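You operate a simulated robot arm through the tools that you are given. There is no shell and no other tool. Be economical: measure what you need, move in short steps, check, and stop when the job is done.

You are at the controls of a simulated robot arm. One attempt, no reset.

JOB
Press the join button two times. Put the purple tab on the brown bench away on the white table. Put the grey bag on the teal flat case. Take the grey spool from the top of the big counter and leave it on top of the red book there. Any order will do. Set down upright: spool.
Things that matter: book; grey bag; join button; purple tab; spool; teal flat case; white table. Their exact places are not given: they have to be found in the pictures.

Only the result counts: the job must be done as asked and must still hold three seconds after the hand-in. Knocking over, shifting, dropping, spilling or breaking anything else fails it.

ROBOT AND FRAMES
A 6-joint arm with a two-finger parallel gripper on a trunk, on a base that drives. Base frame: it is fixed to the floor where the robot stands at the start and does not move with it; the origin is under the middle of the robot, x ahead of it, y to its left, z up; the surface under the hand at the start is at about z = 81.8. Units: cm, rad, N and s.
With the tool pointing down near the work surface it reaches from about 40 to 86 cm from the robot's upright axis, wherever it stands. Its first joint turns from -2.007 to 2.007 rad. Places, roughly: book (14x20x4 cm) [-100, 470, 60]; grey bag (10x6x5 cm) [-80, 440, 60]; join button [50, -10, 80]; purple tab (4x12x2 cm) [180, 50, 80]; spool [-175, 450, 75]; teal flat case (18x21x3 cm) [-110, 440, 60]; white table [160, 240, 80]. Payload 4.2 kg.
The tool frame sits at the grasp point between the pads (the TCP): z along the fingers, y along the line on which they close. The tips reach 2.3 cm beyond it. Largest opening 9.4 cm; finger width 3.8, thickness 1; the body of the gripper, 5.4 by 9.6 cm, starts 3.9 cm behind the TCP.
Orientation is that of the tool frame in the base frame, as a unit quaternion [w, x, y, z]. With the fingers straight down and closing along the base's y, the tool's x points along the base's -x, its y along +y and its z along -z.

CONTROLS
- The arm moves only by the tool step_arm. Its argument "series" is a list of rows, each a list of 3 entries, a list of its own where there are three numbers: the shift along the tool's x, y, z in units of 150 mm (1.0 is 150 mm), then the turn, a rotation vector about the tool's x, y, z in units of 120 degrees (1.0 is 120 degrees), then the gripper command, from -1 (shut) to 1 (fully open), values between in proportion. In form: [[[dx, dy, dz], [ax, ay, az], gripper], ...]. A call has 1 to 12 rows; each row is the pose to reach, as a shift and turn from the pose commanded when the call began, along the tool's axes at that moment. A call with a number of a shift or a turn outside -1 to 1 is refused whole. Each row takes 0.2 s and may step no farther than 5 cm and 0.15 rad from the row before; otherwise, or with a gripper value out of range, the whole call is refused. Where a pose cannot be reached the arm comes as near as it can. A force on the tool above 40 N (or 10 N above the force at the start of the call, whichever is more), or a blocked arm, ends the call early, and 0.2 s more pass. Each finger travels about 10.8 cm/s and halts on what it meets, pressing with about 43 N; the grip force reading is that of the motor and also rises with nothing between the fingers. The clock runs only during rows and for 0.2 s after the last one: add rows that repeat a pose to give the fingers time. The reply holds the time, the measured pose of the TCP, the force on the tool along the base axes, the opening and the grip force, in the units named above and with some noise, with the torque about the TCP (base axes, N m) and any sound that the robot's microphone picked up, and new pictures: "pictures" is both (left out), scene, wrist or none.
- Cameras (640 x 400 px; columns grow to the right, rows downward): "scene" is now at [22.36, 13.22, 116.25]; the picture's right is [-0.65, -0.76, 0.00], its down [-0.12, 0.10, -0.99] and it looks along [0.75, -0.64, -0.16] (base axes); focal length 247 px, centre (320, 200). "wrist" rides on the gripper at [8.6, 1.6, -7.4] in the tool frame; the picture's right is [-0.18, 0.98, 0.00], its down [-0.58, -0.11, -0.81] and it looks along [-0.79, -0.15, 0.59] (tool axes); focal length 243 px, centre (320, 200).
- slide_trunk(by): slides the trunk up (or, below 0, down) by that many cm; the arm and the scene camera ride with it, the base frame stays. It gives what a move gives, with no picture.
- base_move(legs): drives the robot by 1 to 6 legs, each [ahead, turn to the left] in cm and rad, along the robot's own axes; the way and the turn of a leg run together, so that a leg with both is an arc; at most 150 cm and 3.142 rad a leg. The arm and the cameras ride along, it lands a little off, and it stops where it bumps. It gives what a move gives, and a new picture of the scene camera.
- aim_head(pan, tilt): turns the head with the scene camera to pan (to the left, within 1.396 rad either way) and tilt (down, from -0.506 to 1.204), counted from straight ahead of the robot. It gives what a move gives, and a new picture of the scene camera.
- pixel_to_xyz(camera, pixels): for up to 12 pixels [column, row] of the newest picture of that camera ("zoom" is the newest enlarged one), the place [x, y, z] in the base frame of the surface seen there, good to about 0.3 cm. The clock stands still meanwhile.
- enlarge(camera, box): a new picture of the part [left, top, right, bottom] of that camera's present view, enlarged. The clock stands still meanwhile.
- job_done(): hands the job in; it is judged then, once.

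Go step by step. Measure first, check grasps and placings, and put right what went wrong. The budget is 110 turns and 260 pictures, counting those below and the enlarged ones. Unless the task says otherwise, let go and move clear before handing in.

The tools are called after ">>>" by a JSON object that holds its "op" and its "data". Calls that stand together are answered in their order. step_arm: Moves the arm, as the interface text tells. Its arguments: {"type":"object","properties":{"series":{"type":"array"},"pictures":{"type":"string","enum":["both","scene","wrist","none"]}},"required":["series"]} The other tools are called the same way: slide_trunk (by) slides the trunk up or down; base_move (legs) drives the base; aim_head (pan, tilt) turns the head that bears the scene camera; pixel_to_xyz (camera, pixels) gives the place of the surface under pixels of a picture; enlarge (camera, box) takes an enlarged picture of a part of a camera's view; job_done () hands the job in.

At the start:

```text
clock: 0.0
tcp_pos: [59.88, -7.57, 117.82]
tcp_rot: [0.0, 0.001, 1.0, 0.0]
wrist_force: [1.5, 0.1, 0.1]
wrist_torque: [0.0, -0.02, -0.02]
opening: 9.4
grasp_force: 0.0
trunk travel left (down, up): [-47.5, 51.5]
robot x, y, heading: [0.24, -0.29, 0.002]
head pan, tilt: [-0.703, 0.161]
```

scene: 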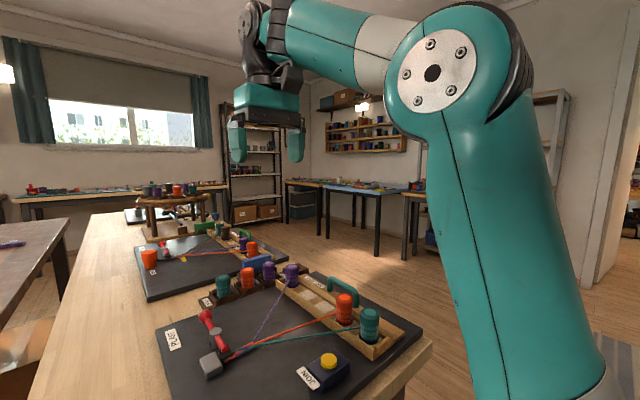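
wrist: 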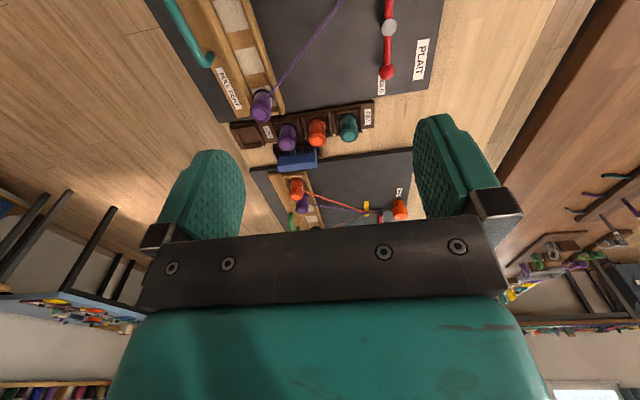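

The scene shows a yellow button with the JOIN label at about (328,361). I'll measure it and zoom in.

>>> {"op": "enlarge", "data": {"camera": "scene", "box": [140, 240, 440, 400]}}

>>> {"op": "pixel_to_xyz", "data": {"camera": "scene", "pixels": [[328, 361], [328, 357], [340, 372], [310, 378], [208, 365], [208, 320], [345, 300], [369, 318], [15, 244], [300, 340]]}}

```text
2.13 times, centred on (290, 320) of scene
```

zoom: 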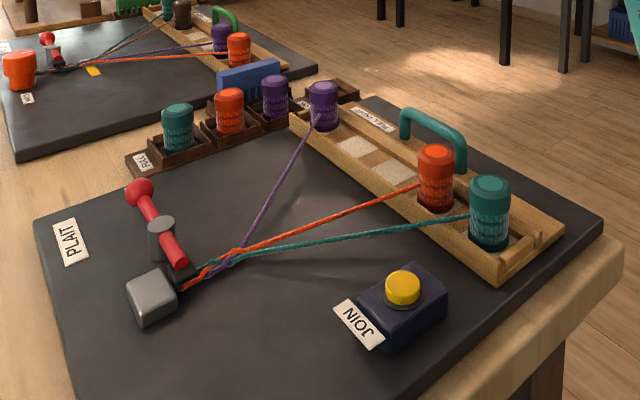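

```text
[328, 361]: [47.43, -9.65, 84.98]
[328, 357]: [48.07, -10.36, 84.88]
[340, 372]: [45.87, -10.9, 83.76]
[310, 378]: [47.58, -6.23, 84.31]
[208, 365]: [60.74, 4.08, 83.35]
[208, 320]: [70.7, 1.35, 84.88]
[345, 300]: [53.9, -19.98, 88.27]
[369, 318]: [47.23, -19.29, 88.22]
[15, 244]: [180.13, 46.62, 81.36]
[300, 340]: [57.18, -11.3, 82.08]
```

Button top is at about (47.5, -9.9, 85). I'll move above it with the fingers shut.

>>> {"op": "step_arm", "data": {"series": [[[0.165, -0.031, 0.2], [0, 0, 0], -1], [[0.33, -0.062, 0.4], [0, 0, 0], -1], [[0.495, -0.093, 0.6], [0, 0, 0], -1], [[0.66, -0.124, 0.8], [0, 0, 0], -1], [[0.825, -0.155, 1.0], [0, 0, 0], -1], [[0.825, -0.155, 1.0], [0, 0, 0], -1]]}}

```text
clock: 1.4
tcp_pos: [47.31, -10.0, 102.88]
tcp_rot: [-0.001, 0.0, 1.0, 0.0]
wrist_force: [0.0, 0.1, -0.6]
wrist_torque: [0.02, -0.01, 0.04]
opening: 0.0
grasp_force: 42.4
trunk travel left (down, up): [-47.5, 51.5]
robot x, y, heading: [-0.22, 0.08, 0.002]
head pan, tilt: [-0.703, 0.161]
```

scene: 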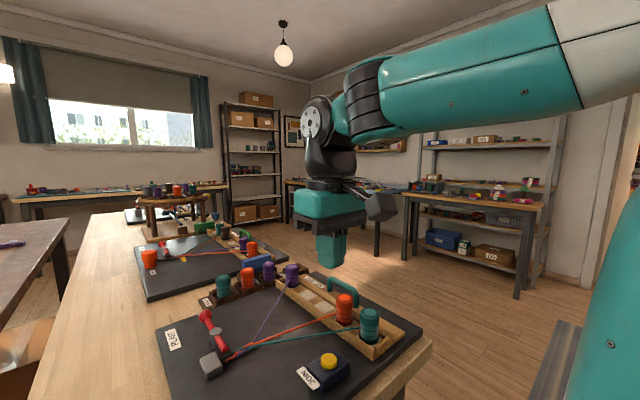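
wrist: 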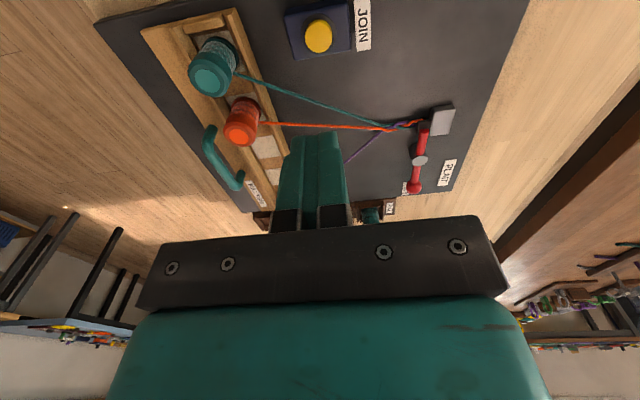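

The fingers are shut and over the board. I'll confirm the button's centre in the wrist view at (319,36).

>>> {"op": "pixel_to_xyz", "data": {"camera": "wrist", "pixels": [[319, 36], [308, 36], [330, 36], [319, 26], [319, 46]]}}

>>> {"op": "pixel_to_xyz", "data": {"camera": "scene", "pixels": [[328, 361], [328, 355], [322, 360], [334, 360]]}}

```text
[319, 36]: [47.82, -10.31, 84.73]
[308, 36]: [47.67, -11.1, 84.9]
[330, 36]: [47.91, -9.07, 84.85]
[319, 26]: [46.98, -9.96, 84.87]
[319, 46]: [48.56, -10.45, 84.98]
```

```text
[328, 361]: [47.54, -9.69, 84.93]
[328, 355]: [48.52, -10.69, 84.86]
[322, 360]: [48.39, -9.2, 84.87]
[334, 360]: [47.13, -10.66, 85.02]
```

Centre is (47.8, -10.1), top at 84.9. I'll descend to about 1 cm above it.

>>> {"op": "step_arm", "data": {"series": [[[-0.033, 0, 0.3], [0, 0, 0], -1], [[-0.033, 0, 0.6], [0, 0, 0], -1], [[-0.033, 0, 0.85], [0, 0, 0], -1], [[-0.033, 0, 0.97], [0, 0, 0], -1]], "pictures": "scene"}}

```text
clock: 2.4
tcp_pos: [48.21, -10.23, 88.14]
tcp_rot: [-0.001, 0.0, 1.0, 0.0]
wrist_force: [0.3, -0.6, -0.6]
wrist_torque: [-0.02, -0.02, -0.03]
opening: 0.0
grasp_force: 41.9
trunk travel left (down, up): [-47.5, 51.5]
robot x, y, heading: [-0.1, -0.05, 0.003]
head pan, tilt: [-0.703, 0.161]
```

scene: 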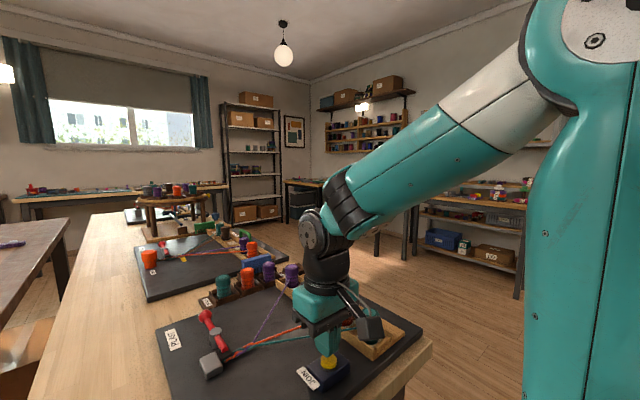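

The tip is just over the button. I'll press slowly and watch force and sound.

>>> {"op": "step_arm", "data": {"series": [[[0, 0, 0.03], [0, 0, 0], -1], [[0, 0, 0.055], [0, 0, 0], -1], [[0, 0, 0.075], [0, 0, 0], -1], [[0, 0, 0.09], [0, 0, 0], -1]], "pictures": "scene"}}

```text
clock: 3.4
tcp_pos: [47.99, -9.93, 86.94]
tcp_rot: [0.001, 0.0, 1.0, 0.001]
wrist_force: [1.6, 0.2, 1.9]
wrist_torque: [0.0, 0.02, -0.03]
opening: 0.0
grasp_force: 42.6
trunk travel left (down, up): [-47.5, 51.5]
robot x, y, heading: [0.03, -0.57, -0.003]
head pan, tilt: [-0.703, 0.161]
```

scene: 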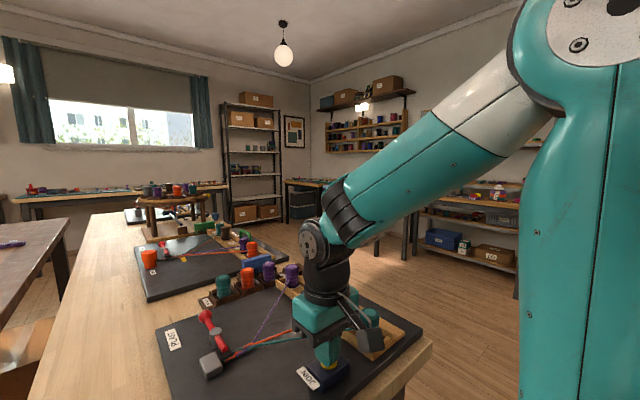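

Contact has begun (about 2 N upward). I'll keep pressing.

>>> {"op": "step_arm", "data": {"series": [[[0, 0, 0.01], [0, 0, 0], -1], [[0, 0, 0.02], [0, 0, 0], -1], [[0, 0, 0.03], [0, 0, 0], -1], [[0, 0, 0.04], [0, 0, 0], -1]], "pictures": "scene"}}

```text
clock: 4.4
tcp_pos: [47.95, -9.78, 86.26]
tcp_rot: [-0.001, 0.001, 1.0, 0.0]
wrist_force: [-4.5, -3.3, 11.2]
wrist_torque: [-0.05, 0.1, 0.0]
opening: 0.0
grasp_force: 42.6
trunk travel left (down, up): [-47.5, 51.5]
robot x, y, heading: [0.33, -0.22, 0.002]
head pan, tilt: [-0.703, 0.161]
heard: click
```

scene: 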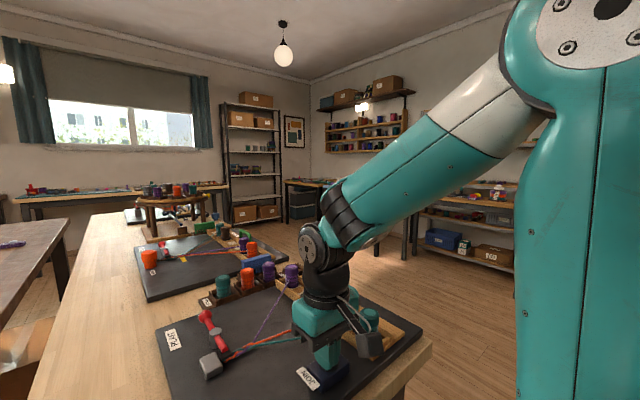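

A click: press one. I'll release fully up 2 cm.

>>> {"op": "step_arm", "data": {"series": [[[0, 0, -0.05], [0, 0, 0], -1], [[0, 0, -0.13], [0, 0, 0], -1], [[0, 0, -0.13], [0, 0, 0], -1], [[0, 0, -0.13], [0, 0, 0], -1]], "pictures": "scene"}}

```text
clock: 5.4
tcp_pos: [47.97, -9.88, 88.12]
tcp_rot: [0.0, 0.0, 1.0, 0.001]
wrist_force: [0.0, 0.0, 0.6]
wrist_torque: [-0.01, -0.01, 0.0]
opening: 0.0
grasp_force: 42.3
trunk travel left (down, up): [-47.5, 51.5]
robot x, y, heading: [0.16, -0.25, 0.003]
head pan, tilt: [-0.703, 0.161]
```

scene: 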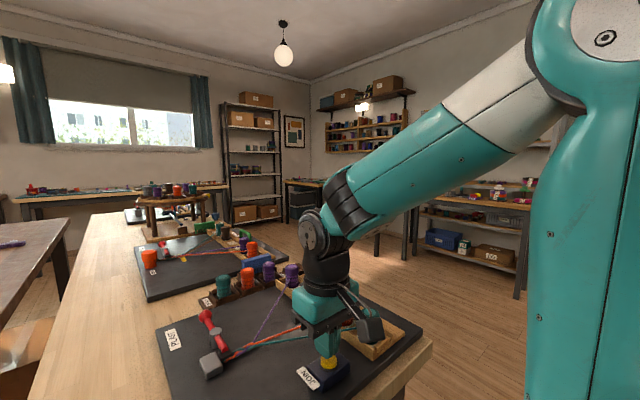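

The button has sprung back (yellow visible at (329,362)). Pressing a second time the same way.

>>> {"op": "step_arm", "data": {"series": [[[0, 0, 0.05], [0, 0, 0], -1], [[0, 0, 0.09], [0, 0, 0], -1], [[0, 0, 0.1], [0, 0, 0], -1], [[0, 0, 0.11], [0, 0, 0], -1], [[0, 0, 0.12], [0, 0, 0], -1], [[0, 0, 0.13], [0, 0, 0], -1]], "pictures": "none"}}

```text
clock: 6.8
tcp_pos: [48.12, -9.85, 86.27]
tcp_rot: [0.0, 0.0, 1.0, 0.0]
wrist_force: [0.0, 3.7, 12.0]
wrist_torque: [0.09, 0.01, -0.01]
opening: 0.0
grasp_force: 41.9
trunk travel left (down, up): [-47.5, 51.5]
robot x, y, heading: [0.38, -0.31, 0.007]
head pan, tilt: [-0.703, 0.161]
heard: click
```

Second click. I'll rise well clear and raise the arm for travel.

>>> {"op": "step_arm", "data": {"series": [[[0, 0, -0.1], [0, 0, 0], -1], [[0, 0, -0.4], [0, 0, 0], -1], [[0, 0, -0.7], [0, 0, 0], -1], [[0, 0, -1.0], [0, 0, 0], -1]], "pictures": "none"}}

>>> {"op": "aim_head", "data": {"pan": 0.3, "tilt": 0.25}}

```text
clock: 7.8
tcp_pos: [47.99, -9.76, 101.37]
tcp_rot: [0.0, 0.001, 1.0, 0.0]
wrist_force: [-0.6, -0.5, -0.1]
wrist_torque: [-0.01, -0.01, 0.01]
opening: 0.0
grasp_force: 42.5
trunk travel left (down, up): [-47.5, 51.5]
robot x, y, heading: [0.09, -0.26, 0.001]
head pan, tilt: [-0.703, 0.161]
```

```text
clock: 9.1
tcp_pos: [47.97, -9.69, 101.38]
tcp_rot: [0.0, 0.0, 1.0, 0.0]
wrist_force: [-0.3, -0.7, -0.9]
wrist_torque: [-0.02, 0.02, 0.01]
opening: 0.0
grasp_force: 41.7
trunk travel left (down, up): [-47.5, 51.5]
robot x, y, heading: [-0.02, -0.15, -0.004]
head pan, tilt: [0.3, 0.25]
```

scene: 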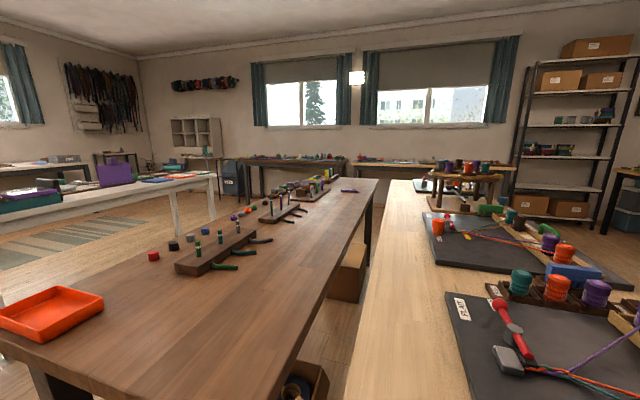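

The brown bench lies to the left with the purple tab at about (350,190); the white table is at the far left. Measuring layout.

>>> {"op": "pixel_to_xyz", "data": {"camera": "scene", "pixels": [[345, 190], [356, 192], [376, 180], [345, 181], [300, 370], [50, 380], [60, 305], [170, 175], [213, 174], [400, 182], [350, 390], [10, 180]]}}

>>> {"op": "enlarge", "data": {"camera": "scene", "box": [240, 140, 440, 265]}}

>>> {"op": "enlarge", "data": {"camera": "scene", "box": [0, 120, 240, 270]}}

>>> {"op": "aim_head", "data": {"pan": 1.35, "tilt": 0.25}}

```text
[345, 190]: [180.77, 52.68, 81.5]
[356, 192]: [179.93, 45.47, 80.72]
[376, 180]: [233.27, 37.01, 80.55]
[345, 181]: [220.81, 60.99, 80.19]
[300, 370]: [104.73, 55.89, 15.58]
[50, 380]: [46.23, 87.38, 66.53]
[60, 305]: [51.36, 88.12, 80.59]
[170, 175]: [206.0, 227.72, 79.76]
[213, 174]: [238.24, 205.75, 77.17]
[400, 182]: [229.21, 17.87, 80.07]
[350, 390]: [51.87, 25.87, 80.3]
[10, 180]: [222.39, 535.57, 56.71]
```

```text
3.20 times, centred on (340, 202) of scene
```

zoom: 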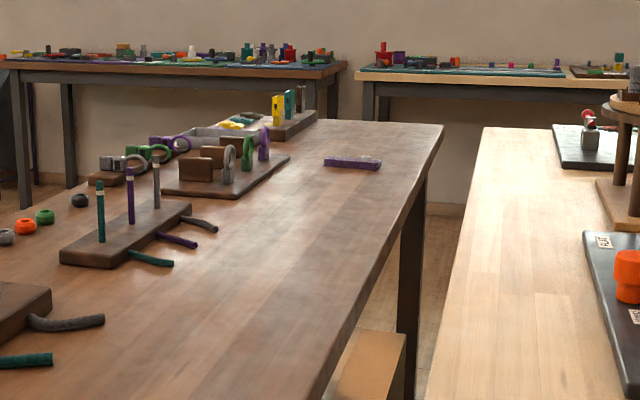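

```text
2.67 times, centred on (120, 195) of scene
```

zoom: 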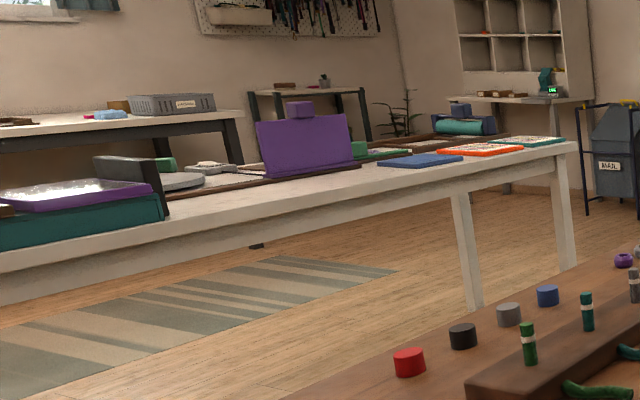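

```text
clock: 10.4
tcp_pos: [47.93, -9.49, 101.36]
tcp_rot: [0.0, 0.0, 1.0, 0.0]
wrist_force: [-0.1, 0.1, 0.0]
wrist_torque: [0.02, 0.0, -0.01]
opening: 0.01
grasp_force: 42.0
trunk travel left (down, up): [-47.5, 51.5]
robot x, y, heading: [0.18, -0.6, 0.007]
head pan, tilt: [1.349, 0.25]
```

scene: 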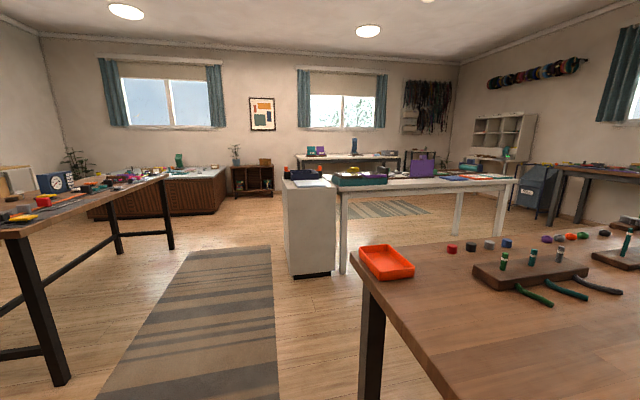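

Measuring bench edges, white table edges, the white cabinet and the far counters.

>>> {"op": "pixel_to_xyz", "data": {"camera": "scene", "pixels": [[365, 282], [440, 240], [525, 234], [345, 190], [430, 187], [510, 182], [310, 184], [290, 270], [330, 265], [345, 268], [70, 215], [200, 170]]}}

>>> {"op": "pixel_to_xyz", "data": {"camera": "scene", "pixels": [[320, 170], [440, 380], [175, 180], [20, 235], [55, 380], [168, 245], [118, 250], [100, 205], [215, 240], [250, 195], [390, 160], [360, 300]]}}

>>> {"op": "enlarge", "data": {"camera": "scene", "box": [0, 130, 320, 280]}}

>>> {"op": "enlarge", "data": {"camera": "scene", "box": [270, 130, 560, 300]}}

```text
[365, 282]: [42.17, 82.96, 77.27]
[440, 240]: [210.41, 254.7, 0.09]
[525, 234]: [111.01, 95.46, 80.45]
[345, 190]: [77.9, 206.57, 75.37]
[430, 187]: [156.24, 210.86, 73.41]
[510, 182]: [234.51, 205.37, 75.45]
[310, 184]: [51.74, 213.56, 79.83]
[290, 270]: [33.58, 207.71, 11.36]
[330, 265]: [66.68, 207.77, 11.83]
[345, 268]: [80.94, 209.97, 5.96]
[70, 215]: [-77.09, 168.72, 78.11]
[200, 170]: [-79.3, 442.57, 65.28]
```

```text
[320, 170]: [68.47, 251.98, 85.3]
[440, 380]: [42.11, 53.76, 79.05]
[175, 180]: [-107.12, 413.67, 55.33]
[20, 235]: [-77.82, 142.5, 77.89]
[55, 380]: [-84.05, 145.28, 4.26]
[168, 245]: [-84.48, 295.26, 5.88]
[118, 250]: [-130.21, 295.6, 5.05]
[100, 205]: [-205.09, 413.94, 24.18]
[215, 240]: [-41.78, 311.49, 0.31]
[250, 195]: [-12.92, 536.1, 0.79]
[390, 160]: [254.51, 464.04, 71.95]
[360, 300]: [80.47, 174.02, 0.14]
```

```text
2.00 times, centred on (160, 205) of scene
```

zoom: 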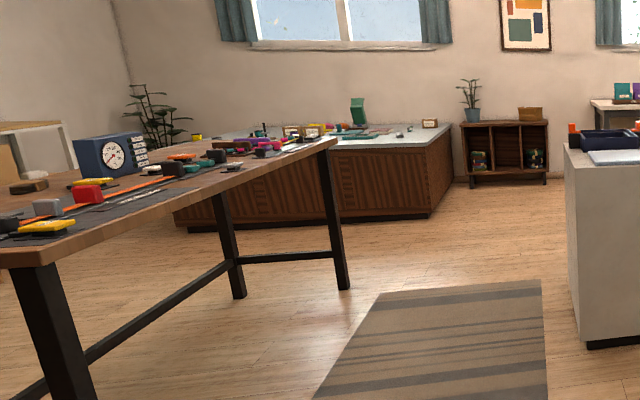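

```text
2.21 times, centred on (415, 215) of scene
```

zoom: 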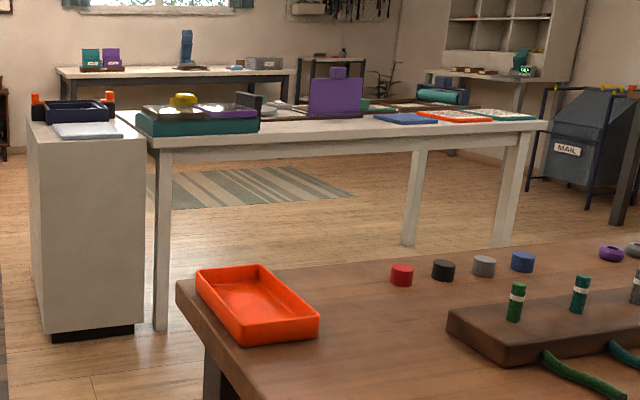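

The counter (front y≈414, x −205…−80) is far left; a corridor runs between brown bench and white table (y≈105–205). I'll drive into that corridor, stopping to look on the way.

>>> {"op": "base_move", "data": {"legs": [[0, 1.571], [150, 0], [0, -1.571]]}}

>>> {"op": "aim_head", "data": {"pan": -0.35, "tilt": 0.4}}

```text
clock: 25.6
tcp_pos: [49.43, 145.78, 101.34]
tcp_rot: [0.0, -0.01, 1.0, 0.001]
wrist_force: [-0.2, 0.2, 0.1]
wrist_torque: [-0.03, 0.03, -0.01]
opening: 0.0
grasp_force: 42.2
trunk travel left (down, up): [-47.5, 51.5]
robot x, y, heading: [1.31, 154.21, 0.023]
head pan, tilt: [1.349, 0.25]
```

scene: 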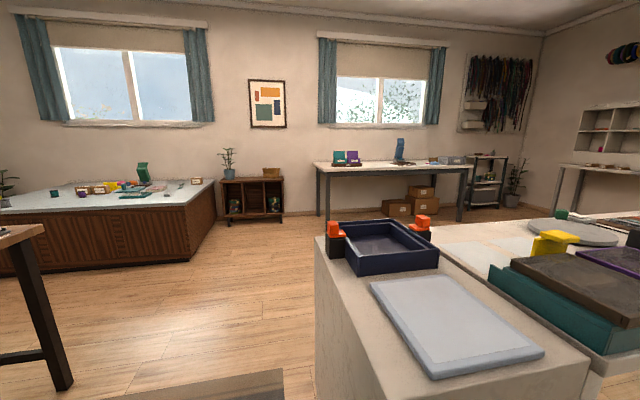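

```text
clock: 27.3
tcp_pos: [49.45, 145.82, 101.35]
tcp_rot: [0.0, -0.009, 1.0, 0.0]
wrist_force: [-0.1, -1.1, 0.9]
wrist_torque: [0.02, 0.01, 0.01]
opening: 0.0
grasp_force: 42.7
trunk travel left (down, up): [-47.5, 51.5]
robot x, y, heading: [1.17, 154.26, 0.02]
head pan, tilt: [-0.351, 0.4]
```

scene: 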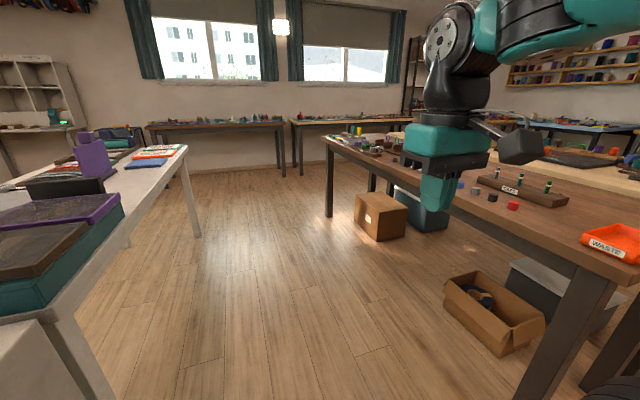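

Clear corridor, though boxes stand under the bench. Measuring the bench's left edge, far end, and boxes.

>>> {"op": "pixel_to_xyz", "data": {"camera": "scene", "pixels": [[330, 143], [400, 178], [560, 250], [326, 215], [545, 390], [357, 226], [378, 238], [446, 307], [500, 352], [195, 235], [183, 150], [105, 215]]}}

>>> {"op": "enlarge", "data": {"camera": "scene", "box": [300, 110, 460, 260]}}

```text
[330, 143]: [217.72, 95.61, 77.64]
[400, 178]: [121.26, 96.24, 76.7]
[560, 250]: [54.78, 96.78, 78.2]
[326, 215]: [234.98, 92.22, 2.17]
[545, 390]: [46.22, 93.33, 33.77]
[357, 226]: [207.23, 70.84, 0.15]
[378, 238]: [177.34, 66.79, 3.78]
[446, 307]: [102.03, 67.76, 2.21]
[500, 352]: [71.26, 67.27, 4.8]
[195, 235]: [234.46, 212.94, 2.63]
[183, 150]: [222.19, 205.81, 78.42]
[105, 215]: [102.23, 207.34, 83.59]
```

```text
2.67 times, centred on (380, 185) of scene
```

zoom: 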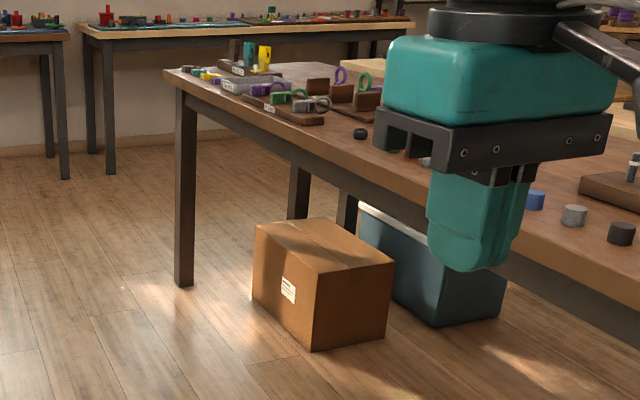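

Bench edge is y≈96.5, so standing at y≈128 the tab is ~78 cm away. I'll raise the trunk a bit and drive to x≈180, then turn to face the bench.

>>> {"op": "slide_trunk", "data": {"by": 10}}

>>> {"op": "base_move", "data": {"legs": [[150, -0.03], [29, 0], [0, -1.571]]}}

>>> {"op": "aim_head", "data": {"pan": 0.1, "tilt": 0.6}}

```text
clock: 28.6
tcp_pos: [49.34, 145.68, 111.3]
tcp_rot: [0.0, -0.009, 1.0, 0.0]
wrist_force: [-0.3, 0.7, -0.6]
wrist_torque: [0.03, 0.01, 0.0]
opening: 0.0
grasp_force: 42.2
trunk travel left (down, up): [-57.5, 41.5]
robot x, y, heading: [1.27, 154.05, 0.012]
head pan, tilt: [-0.351, 0.4]
```

```text
clock: 41.3
tcp_pos: [166.54, 107.32, 111.46]
tcp_rot: [-0.001, 0.712, 0.702, 0.0]
wrist_force: [-0.4, -1.1, -0.3]
wrist_torque: [-0.04, -0.01, -0.03]
opening: 0.0
grasp_force: 42.6
trunk travel left (down, up): [-57.5, 41.5]
robot x, y, heading: [176.55, 155.09, -1.586]
head pan, tilt: [-0.351, 0.4]
```

scene: 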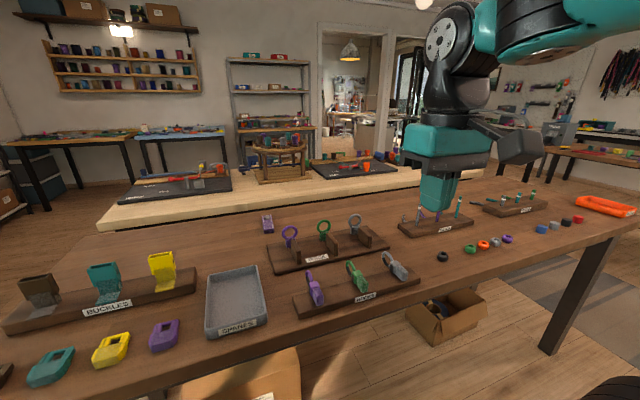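

```text
clock: 42.2
tcp_pos: [166.5, 107.27, 111.4]
tcp_rot: [-0.001, 0.712, 0.702, 0.0]
wrist_force: [0.2, 0.6, 0.1]
wrist_torque: [-0.04, -0.03, -0.02]
opening: 0.02
grasp_force: 42.2
trunk travel left (down, up): [-57.5, 41.5]
robot x, y, heading: [176.58, 154.97, -1.587]
head pan, tilt: [0.099, 0.6]
```

scene: 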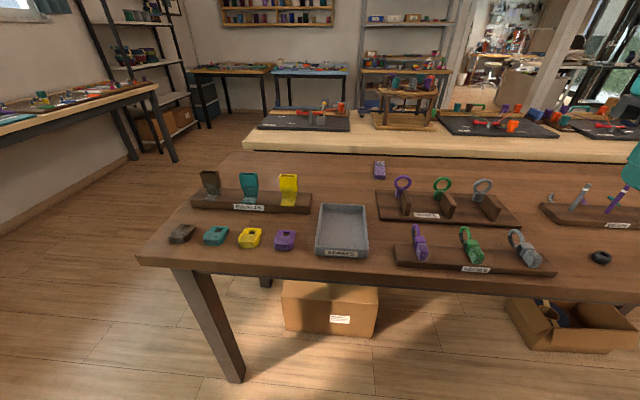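

The tab shows at (379,169). Zooming and measuring.

>>> {"op": "enlarge", "data": {"camera": "scene", "box": [330, 140, 430, 200]}}

>>> {"op": "pixel_to_xyz", "data": {"camera": "scene", "pixels": [[379, 162], [379, 166], [379, 170], [379, 173], [376, 170], [383, 170], [403, 182], [442, 182], [483, 185], [320, 270], [375, 195]]}}

```text
6.40 times, centred on (380, 170) of scene
```

zoom: 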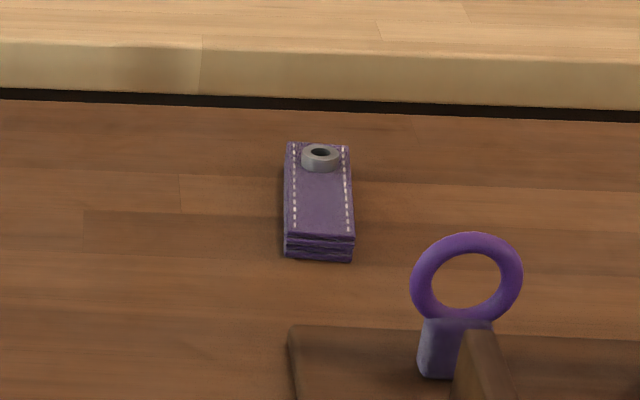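

```text
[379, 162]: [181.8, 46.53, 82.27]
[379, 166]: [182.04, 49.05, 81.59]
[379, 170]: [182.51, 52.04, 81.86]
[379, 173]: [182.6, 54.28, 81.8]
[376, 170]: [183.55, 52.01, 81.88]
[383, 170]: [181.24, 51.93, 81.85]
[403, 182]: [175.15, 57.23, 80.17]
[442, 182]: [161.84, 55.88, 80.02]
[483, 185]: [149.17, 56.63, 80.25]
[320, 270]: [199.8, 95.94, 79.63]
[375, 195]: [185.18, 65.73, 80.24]
```

Tab centre ≈(182.1, 49.8), top 81.8, axis turned ~0.1 rad from y. I'll drive 25 cm closer.

>>> {"op": "base_move", "data": {"legs": [[25, 0]]}}

>>> {"op": "pixel_to_xyz", "data": {"camera": "scene", "pixels": [[379, 170]]}}

```text
clock: 44.0
tcp_pos: [166.44, 82.43, 111.39]
tcp_rot: [-0.001, 0.711, 0.704, -0.001]
wrist_force: [0.4, 0.0, -0.4]
wrist_torque: [-0.02, 0.02, 0.01]
opening: 0.01
grasp_force: 42.6
trunk travel left (down, up): [-57.5, 41.5]
robot x, y, heading: [176.54, 130.17, -1.581]
head pan, tilt: [0.099, 0.6]
```

scene: 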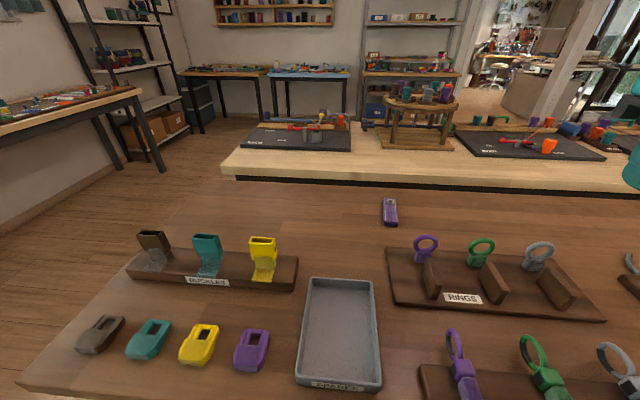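

```text
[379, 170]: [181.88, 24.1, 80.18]
```

>>> {"op": "pixel_to_xyz", "data": {"camera": "scene", "pixels": [[389, 200], [390, 205], [390, 210], [390, 215], [390, 220], [385, 210], [395, 210], [386, 218], [396, 218], [385, 201], [393, 201], [430, 245]]}}

>>> {"op": "enlarge", "data": {"camera": "scene", "box": [340, 180, 440, 242]}}

```text
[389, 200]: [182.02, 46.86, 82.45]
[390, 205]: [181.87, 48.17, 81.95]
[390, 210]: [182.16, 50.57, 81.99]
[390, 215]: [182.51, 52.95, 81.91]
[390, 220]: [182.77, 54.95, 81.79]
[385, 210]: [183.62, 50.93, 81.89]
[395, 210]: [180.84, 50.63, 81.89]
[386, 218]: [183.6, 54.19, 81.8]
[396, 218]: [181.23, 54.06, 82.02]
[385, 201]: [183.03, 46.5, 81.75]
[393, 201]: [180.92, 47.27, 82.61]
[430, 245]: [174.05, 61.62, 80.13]
```

```text
6.40 times, centred on (390, 211) of scene
```

zoom: 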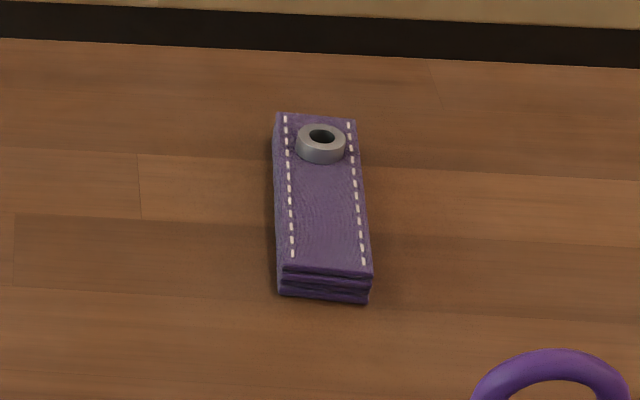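

Tab centre ≈(182.1, 50.3), tilt ~0.07 rad. I'll move out over it at height, gripper opening.

>>> {"op": "step_arm", "data": {"series": [[[-0.25, 0.125, 0], [0, 0, 0.007], 0], [[-0.5, 0.25, 0], [0, 0, 0.014], 0.2], [[-0.75, 0.4, 0], [0, 0, 0.02], 0.2], [[-1.0, 0.55, 0], [0, 0, 0.029], 0.2]], "pictures": "none"}}

>>> {"op": "step_arm", "data": {"series": [[[-0.25, 0.12, 0.1], [0, 0, 0], 0.2], [[-0.5, 0.25, 0.3], [0, 0, 0], 0.2], [[-0.75, 0.4, 0.5], [0, 0, 0], 0.2], [[-1.0, 0.48, 0.7], [0, 0, 0], 0.2], [[-1.0, 0.48, 0.9], [0, 0, 0], 0.2]]}}

```text
clock: 45.0
tcp_pos: [174.24, 67.39, 111.36]
tcp_rot: [0.001, 0.732, 0.682, 0.0]
wrist_force: [-0.9, 0.6, 0.4]
wrist_torque: [-0.04, -0.02, 0.01]
opening: 5.64
grasp_force: 0.0
trunk travel left (down, up): [-57.5, 41.5]
robot x, y, heading: [176.1, 130.05, -1.584]
head pan, tilt: [0.099, 0.6]
```

```text
refused: row 2 steps farther than a row can; nothing moved
```

Row step too long; splitting it finer.

>>> {"op": "step_arm", "data": {"series": [[[-0.2, 0.11, 0.12], [0, 0, 0], 0.2], [[-0.4, 0.22, 0.24], [0, 0, 0], 0.2], [[-0.6, 0.33, 0.36], [0, 0, 0], 0.2], [[-0.8, 0.44, 0.48], [0, 0, 0], 0.2], [[-1.0, 0.55, 0.6], [0, 0, 0], 0.2], [[-1.0, 0.605, 0.8], [0, 0, 0], 0.2]]}}

```text
clock: 46.5
tcp_pos: [182.58, 51.83, 99.45]
tcp_rot: [-0.001, 0.732, 0.681, -0.001]
wrist_force: [0.3, 0.3, 1.0]
wrist_torque: [-0.02, -0.03, 0.01]
opening: 5.65
grasp_force: 0.0
trunk travel left (down, up): [-57.5, 41.5]
robot x, y, heading: [176.22, 130.29, -1.582]
head pan, tilt: [0.099, 0.6]
```

scene: 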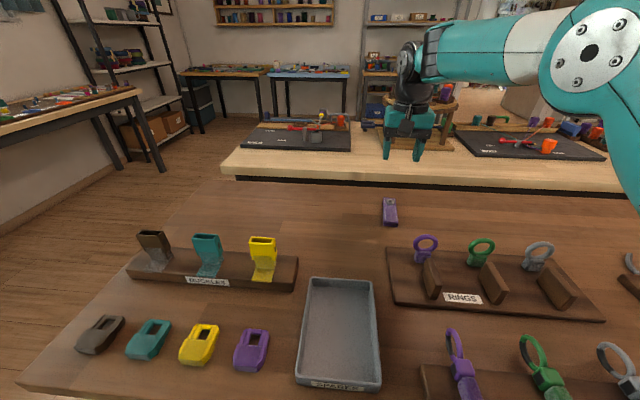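
wrist: 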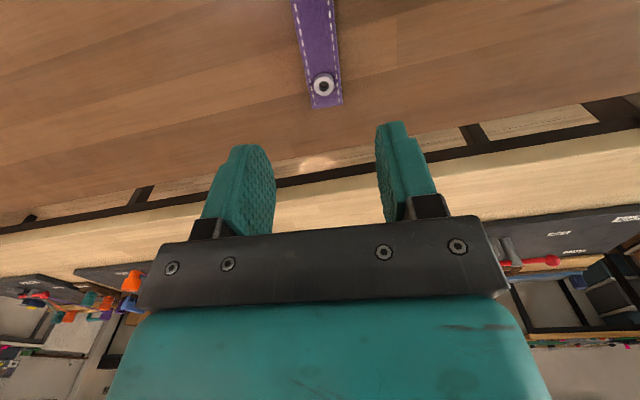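

Checking the tab with the wrist camera.

>>> {"op": "pixel_to_xyz", "data": {"camera": "wrist", "pixels": [[324, 87], [318, 60], [311, 20], [300, 20], [330, 20], [310, 92], [340, 92], [300, 60], [336, 60], [327, 104]]}}

```text
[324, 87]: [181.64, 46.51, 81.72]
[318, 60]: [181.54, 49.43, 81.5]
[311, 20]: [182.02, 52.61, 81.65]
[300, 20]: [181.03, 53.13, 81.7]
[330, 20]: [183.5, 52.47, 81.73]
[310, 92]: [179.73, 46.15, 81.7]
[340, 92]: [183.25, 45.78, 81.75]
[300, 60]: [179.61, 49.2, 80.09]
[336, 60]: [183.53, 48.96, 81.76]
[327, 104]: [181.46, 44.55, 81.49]
```

Tab centre ≈(181.9, 50.0). Descending most of the way.

>>> {"op": "step_arm", "data": {"series": [[[-0.123, -0.035, 0.25], [0, 0, 0], 0.2], [[-0.123, -0.035, 0.5], [0, 0, 0], 0.2], [[-0.123, -0.035, 0.75], [0, 0, 0], 0.2], [[-0.123, -0.035, 0.87], [0, 0, 0], 0.2]], "pictures": "both"}}

>>> {"op": "enlarge", "data": {"camera": "scene", "box": [340, 150, 450, 242]}}

```text
clock: 47.5
tcp_pos: [182.04, 49.99, 86.1]
tcp_rot: [0.001, 0.732, 0.681, 0.001]
wrist_force: [0.1, 1.1, 0.3]
wrist_torque: [0.0, -0.04, -0.01]
opening: 5.66
grasp_force: 0.0
trunk travel left (down, up): [-57.5, 41.5]
robot x, y, heading: [176.45, 130.39, -1.582]
head pan, tilt: [0.099, 0.6]
```

scene: 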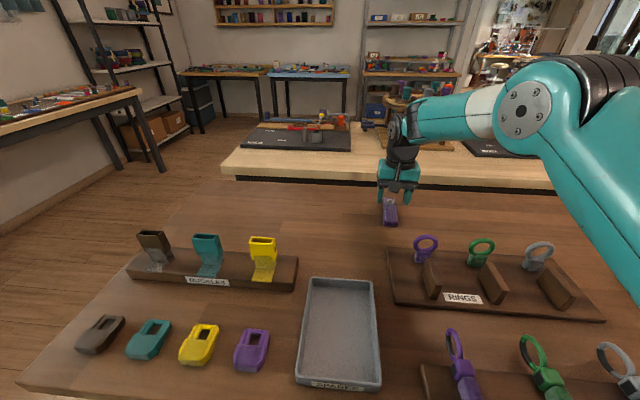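
wrist: 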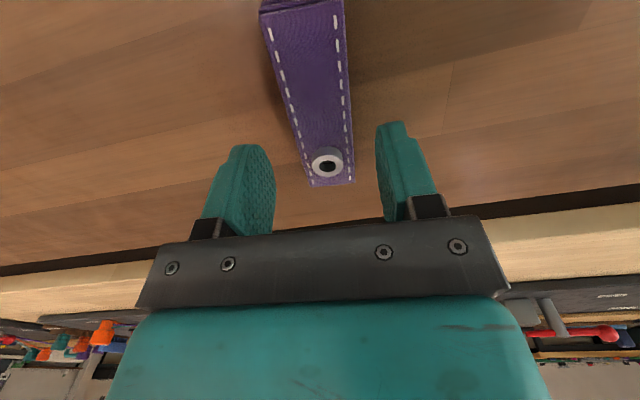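

```text
4.35 times, centred on (395, 196) of scene
```

zoom: 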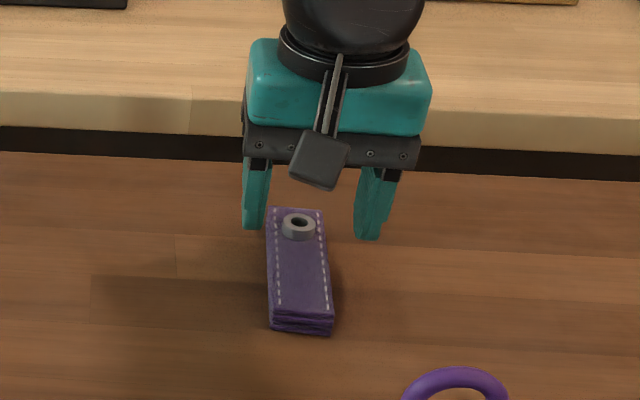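

Fingers straddle the tab. Lowering 3.4 cm and closing.

>>> {"op": "step_arm", "data": {"series": [[[0, 0, 0.12], [0, 0, 0], 0.2], [[0, 0, 0.225], [0, 0, 0], 0.2], [[0, 0, 0.225], [0, 0, 0], -0.4], [[0, 0, 0.225], [0, 0, 0], -1], [[0, 0, 0.225], [0, 0, 0], -1]], "pictures": "wrist"}}

```text
clock: 48.6
tcp_pos: [181.99, 49.86, 82.91]
tcp_rot: [0.001, 0.732, 0.681, -0.001]
wrist_force: [1.0, -0.3, 0.0]
wrist_torque: [0.0, -0.02, 0.0]
opening: 3.43
grasp_force: 42.7
trunk travel left (down, up): [-57.5, 41.5]
robot x, y, heading: [176.48, 130.49, -1.579]
head pan, tilt: [0.099, 0.6]
```

wrist: 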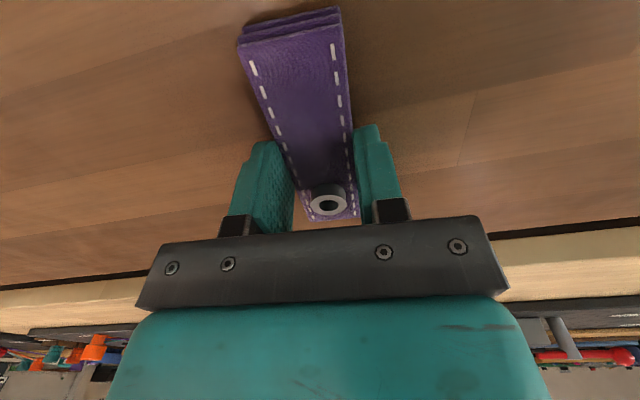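

Gripped at 3.43 cm. Lifting.

>>> {"op": "step_arm", "data": {"series": [[[0, 0, -0.15], [0, 0, 0], -1], [[0, 0, -0.4], [0, 0, 0], -1], [[0, 0, -0.7], [0, 0, 0], -1], [[0, 0, -1.0], [0, 0, 0], -1]], "pictures": "none"}}

>>> {"op": "step_arm", "data": {"series": [[[0.2, 0, -0.1], [0, 0, 0], -1], [[0.45, 0, -0.25], [0, 0, 0], -1], [[0.7, 0, -0.4], [0, 0, 0], -1], [[1.0, 0, -0.4], [0, 0, 0], -1]], "pictures": "none"}}

>>> {"op": "step_arm", "data": {"series": [[[0.3, -0.0, 0], [0, 0, 0], -1], [[0.6, -0.0, 0], [0, 0, 0], -1], [[0.9, -0.0, 0], [0, 0, 0], -1], [[1.0, -0.0, 0], [0, 0, 0], -1]], "pictures": "wrist"}}

```text
clock: 49.6
tcp_pos: [181.91, 50.07, 97.89]
tcp_rot: [0.0, 0.733, 0.681, 0.001]
wrist_force: [-0.2, -1.1, -0.5]
wrist_torque: [0.03, 0.01, 0.0]
opening: 0.0
grasp_force: 42.2
trunk travel left (down, up): [-57.5, 41.5]
robot x, y, heading: [176.54, 130.27, -1.583]
head pan, tilt: [0.099, 0.6]
```

```text
clock: 50.6
tcp_pos: [182.84, 65.06, 103.99]
tcp_rot: [-0.001, 0.732, 0.682, 0.0]
wrist_force: [0.9, -0.7, -0.8]
wrist_torque: [0.0, 0.0, -0.02]
opening: 0.0
grasp_force: 42.2
trunk travel left (down, up): [-57.5, 41.5]
robot x, y, heading: [176.27, 130.48, -1.586]
head pan, tilt: [0.099, 0.6]
```

```text
clock: 51.6
tcp_pos: [183.87, 80.11, 104.31]
tcp_rot: [0.0, 0.731, 0.682, -0.001]
wrist_force: [0.2, -0.2, -0.7]
wrist_torque: [0.04, -0.01, -0.01]
opening: 0.0
grasp_force: 42.2
trunk travel left (down, up): [-57.5, 41.5]
robot x, y, heading: [176.59, 130.28, -1.581]
head pan, tilt: [0.099, 0.6]
```

wrist: 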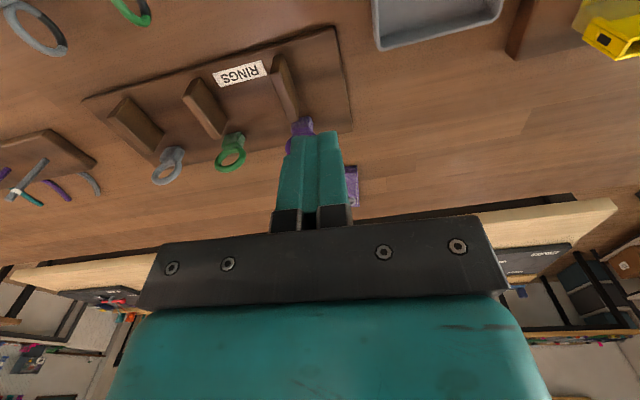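

The fingers closed to 0: the tab slipped out on lifting. Looking at where it lies.

>>> {"op": "aim_head", "data": {"pan": 0.1, "tilt": 0.6}}

>>> {"op": "enlarge", "data": {"camera": "scene", "box": [340, 170, 450, 242]}}

>>> {"op": "pixel_to_xyz", "data": {"camera": "scene", "pixels": [[389, 200], [390, 210], [390, 215], [390, 220], [385, 210], [395, 210], [386, 218], [396, 218], [380, 215], [400, 215]]}}

```text
clock: 52.2
tcp_pos: [183.92, 79.95, 104.17]
tcp_rot: [0.0, 0.732, 0.682, 0.0]
wrist_force: [0.1, 0.1, 0.0]
wrist_torque: [0.01, -0.02, 0.0]
opening: 0.0
grasp_force: 42.1
trunk travel left (down, up): [-57.5, 41.5]
robot x, y, heading: [176.17, 129.94, -1.58]
head pan, tilt: [0.099, 0.6]
```

scene: 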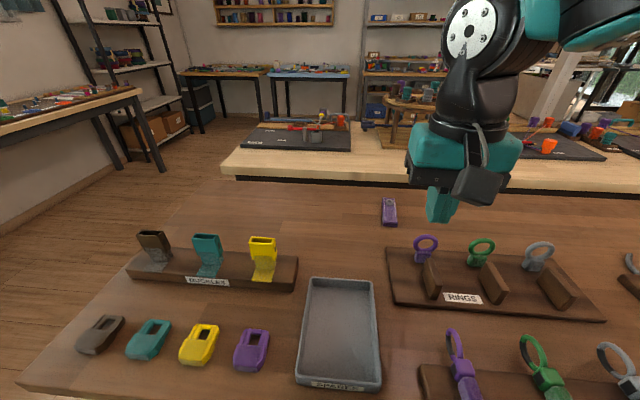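

```text
5.56 times, centred on (395, 206) of scene
```

zoom: 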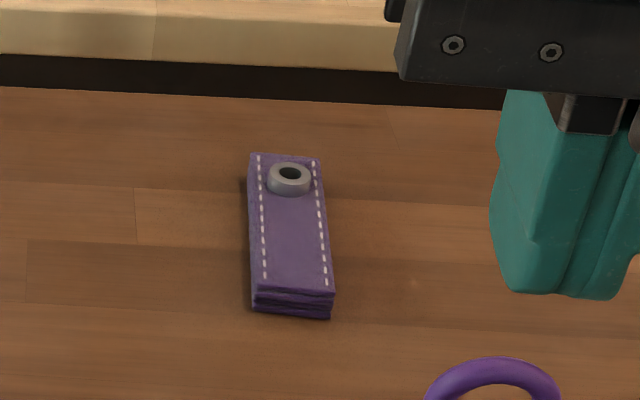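

```text
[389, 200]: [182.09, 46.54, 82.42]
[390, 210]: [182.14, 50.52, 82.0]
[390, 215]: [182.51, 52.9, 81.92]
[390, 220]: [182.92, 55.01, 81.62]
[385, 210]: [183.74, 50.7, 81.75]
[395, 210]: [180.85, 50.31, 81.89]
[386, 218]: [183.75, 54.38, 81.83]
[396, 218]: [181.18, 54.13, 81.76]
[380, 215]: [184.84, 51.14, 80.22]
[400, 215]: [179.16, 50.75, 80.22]
```

The tab hardly moved; the grip was too shallow. I'll go back, get the tips right down to the bench, and lift slowly.

>>> {"op": "step_arm", "data": {"series": [[[-0.25, 0, 0], [0, 0, 0], -0.2], [[-0.5, 0, 0], [0, 0, 0], 0], [[-0.75, 0, 0], [0, 0, 0], 0], [[-1.0, 0.0, 0], [0, 0, 0], 0]], "pictures": "none"}}

>>> {"op": "step_arm", "data": {"series": [[[-0.2, 0, 0.2], [0, 0, 0], 0], [[-0.4, 0, 0.4], [0, 0, 0], 0], [[-0.6, 0, 0.6], [0, 0, 0], 0.1], [[-0.8, 0.0, 0.8], [0, 0, 0], 0.1], [[-1.0, 0.012, 1.0], [0, 0, 0], 0.1]], "pictures": "wrist"}}

```text
clock: 53.2
tcp_pos: [182.72, 64.68, 103.92]
tcp_rot: [0.0, 0.732, 0.681, 0.0]
wrist_force: [0.4, 0.1, 0.3]
wrist_torque: [-0.01, -0.01, 0.02]
opening: 4.71
grasp_force: 0.1
trunk travel left (down, up): [-57.5, 41.5]
robot x, y, heading: [176.08, 130.34, -1.585]
head pan, tilt: [0.099, 0.6]
```

```text
clock: 54.5
tcp_pos: [181.88, 49.64, 89.1]
tcp_rot: [0.001, 0.732, 0.681, -0.001]
wrist_force: [0.6, -0.5, 0.4]
wrist_torque: [-0.04, -0.02, -0.03]
opening: 5.18
grasp_force: 0.1
trunk travel left (down, up): [-57.5, 41.5]
robot x, y, heading: [176.34, 130.22, -1.581]
head pan, tilt: [0.099, 0.6]
```

wrist: 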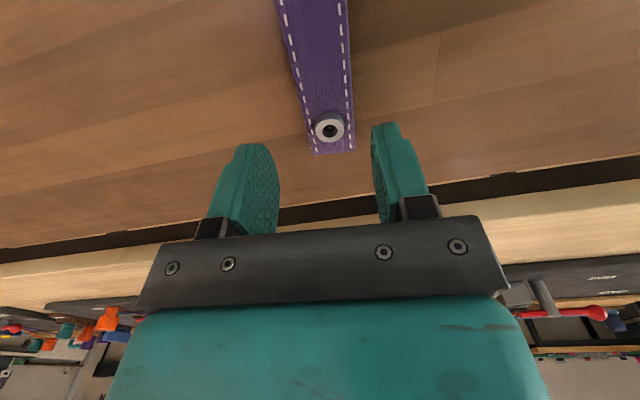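

Aligned. Descending to touch.

>>> {"op": "step_arm", "data": {"series": [[[0.0, 0, 0.25], [0, 0, 0], 0.1], [[0.0, 0, 0.4], [0, 0, 0], 0.1], [[0, 0, 0.43], [0, 0, 0], 0.1], [[0, 0, 0.44], [0, 0, 0], 0.1], [[0, 0, 0.447], [0, 0, 0], 0.1]], "pictures": "none"}}

```text
clock: 55.6
tcp_pos: [181.91, 49.83, 82.28]
tcp_rot: [0.001, 0.732, 0.681, 0.0]
wrist_force: [2.5, -0.1, 9.8]
wrist_torque: [0.2, 0.21, -0.12]
opening: 5.04
grasp_force: 0.1
trunk travel left (down, up): [-57.5, 41.5]
robot x, y, heading: [176.44, 130.38, -1.582]
head pan, tilt: [0.099, 0.6]
```

Tips touch the bench (9.8 N). Easing up slightly, closing firmly and lifting slowly.

>>> {"op": "step_arm", "data": {"series": [[[0, 0, -0.008], [0, 0, 0], 0.1], [[0, 0, -0.008], [0, 0, 0], -0.5], [[0, 0, -0.008], [0, 0, 0], -1], [[0, 0, -0.008], [0, 0, 0], -1], [[0, 0, -0.008], [0, 0, 0], -1], [[0, 0, -0.015], [0, 0, 0], -1], [[0, 0, -0.03], [0, 0, 0], -1], [[0, 0, -0.05], [0, 0, 0], -1], [[0, 0, -0.07], [0, 0, 0], -1], [[0, 0, -0.1], [0, 0, 0], -1]], "pictures": "both"}}

```text
clock: 57.9
tcp_pos: [181.91, 49.86, 83.8]
tcp_rot: [0.0, 0.731, 0.682, 0.0]
wrist_force: [-0.3, 0.7, -1.1]
wrist_torque: [0.02, -0.01, 0.02]
opening: 3.44
grasp_force: 43.0
trunk travel left (down, up): [-57.5, 41.5]
robot x, y, heading: [176.33, 130.27, -1.585]
head pan, tilt: [0.099, 0.6]
```

scene: 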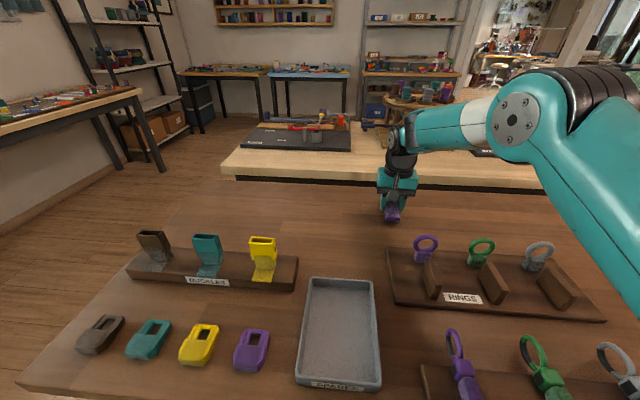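
wrist: 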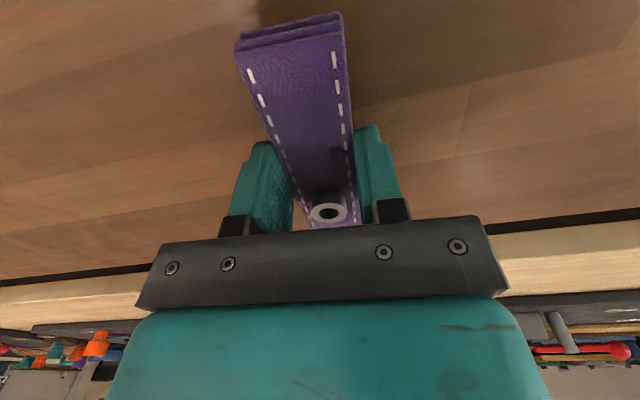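

The tab comes up now, opening 3.44. Lifting on at moderate speed.

>>> {"op": "step_arm", "data": {"series": [[[0, 0, -0.05], [0, 0, 0], -1], [[0, 0, -0.11], [0, 0, 0], -1], [[0, 0, -0.18], [0, 0, 0], -1], [[0, 0, -0.26], [0, 0, 0], -1], [[0, 0, -0.35], [0, 0, 0], -1], [[0, 0, -0.45], [0, 0, 0], -1], [[0, 0, -0.55], [0, 0, 0], -1], [[0, 0, -0.65], [0, 0, 0], -1], [[0, 0, -0.75], [0, 0, 0], -1], [[0, 0, -0.85], [0, 0, 0], -1], [[0, 0, -0.95], [0, 0, 0], -1]], "pictures": "wrist"}}

```text
clock: 60.2
tcp_pos: [182.15, 49.69, 98.04]
tcp_rot: [0.0, 0.732, 0.681, 0.0]
wrist_force: [0.6, 0.6, 0.8]
wrist_torque: [0.03, 0.02, 0.0]
opening: 3.45
grasp_force: 43.3
trunk travel left (down, up): [-57.5, 41.5]
robot x, y, heading: [176.51, 130.49, -1.584]
head pan, tilt: [0.099, 0.6]
```

wrist: 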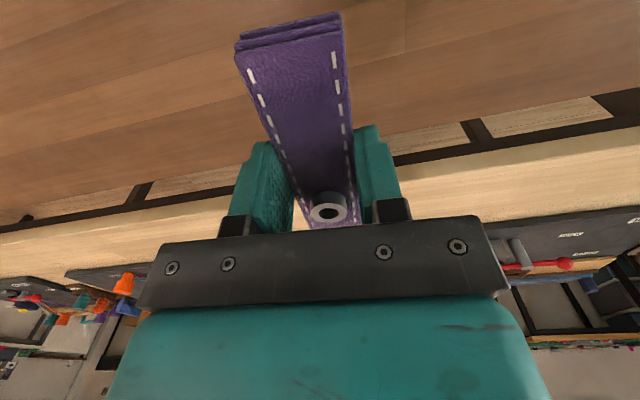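

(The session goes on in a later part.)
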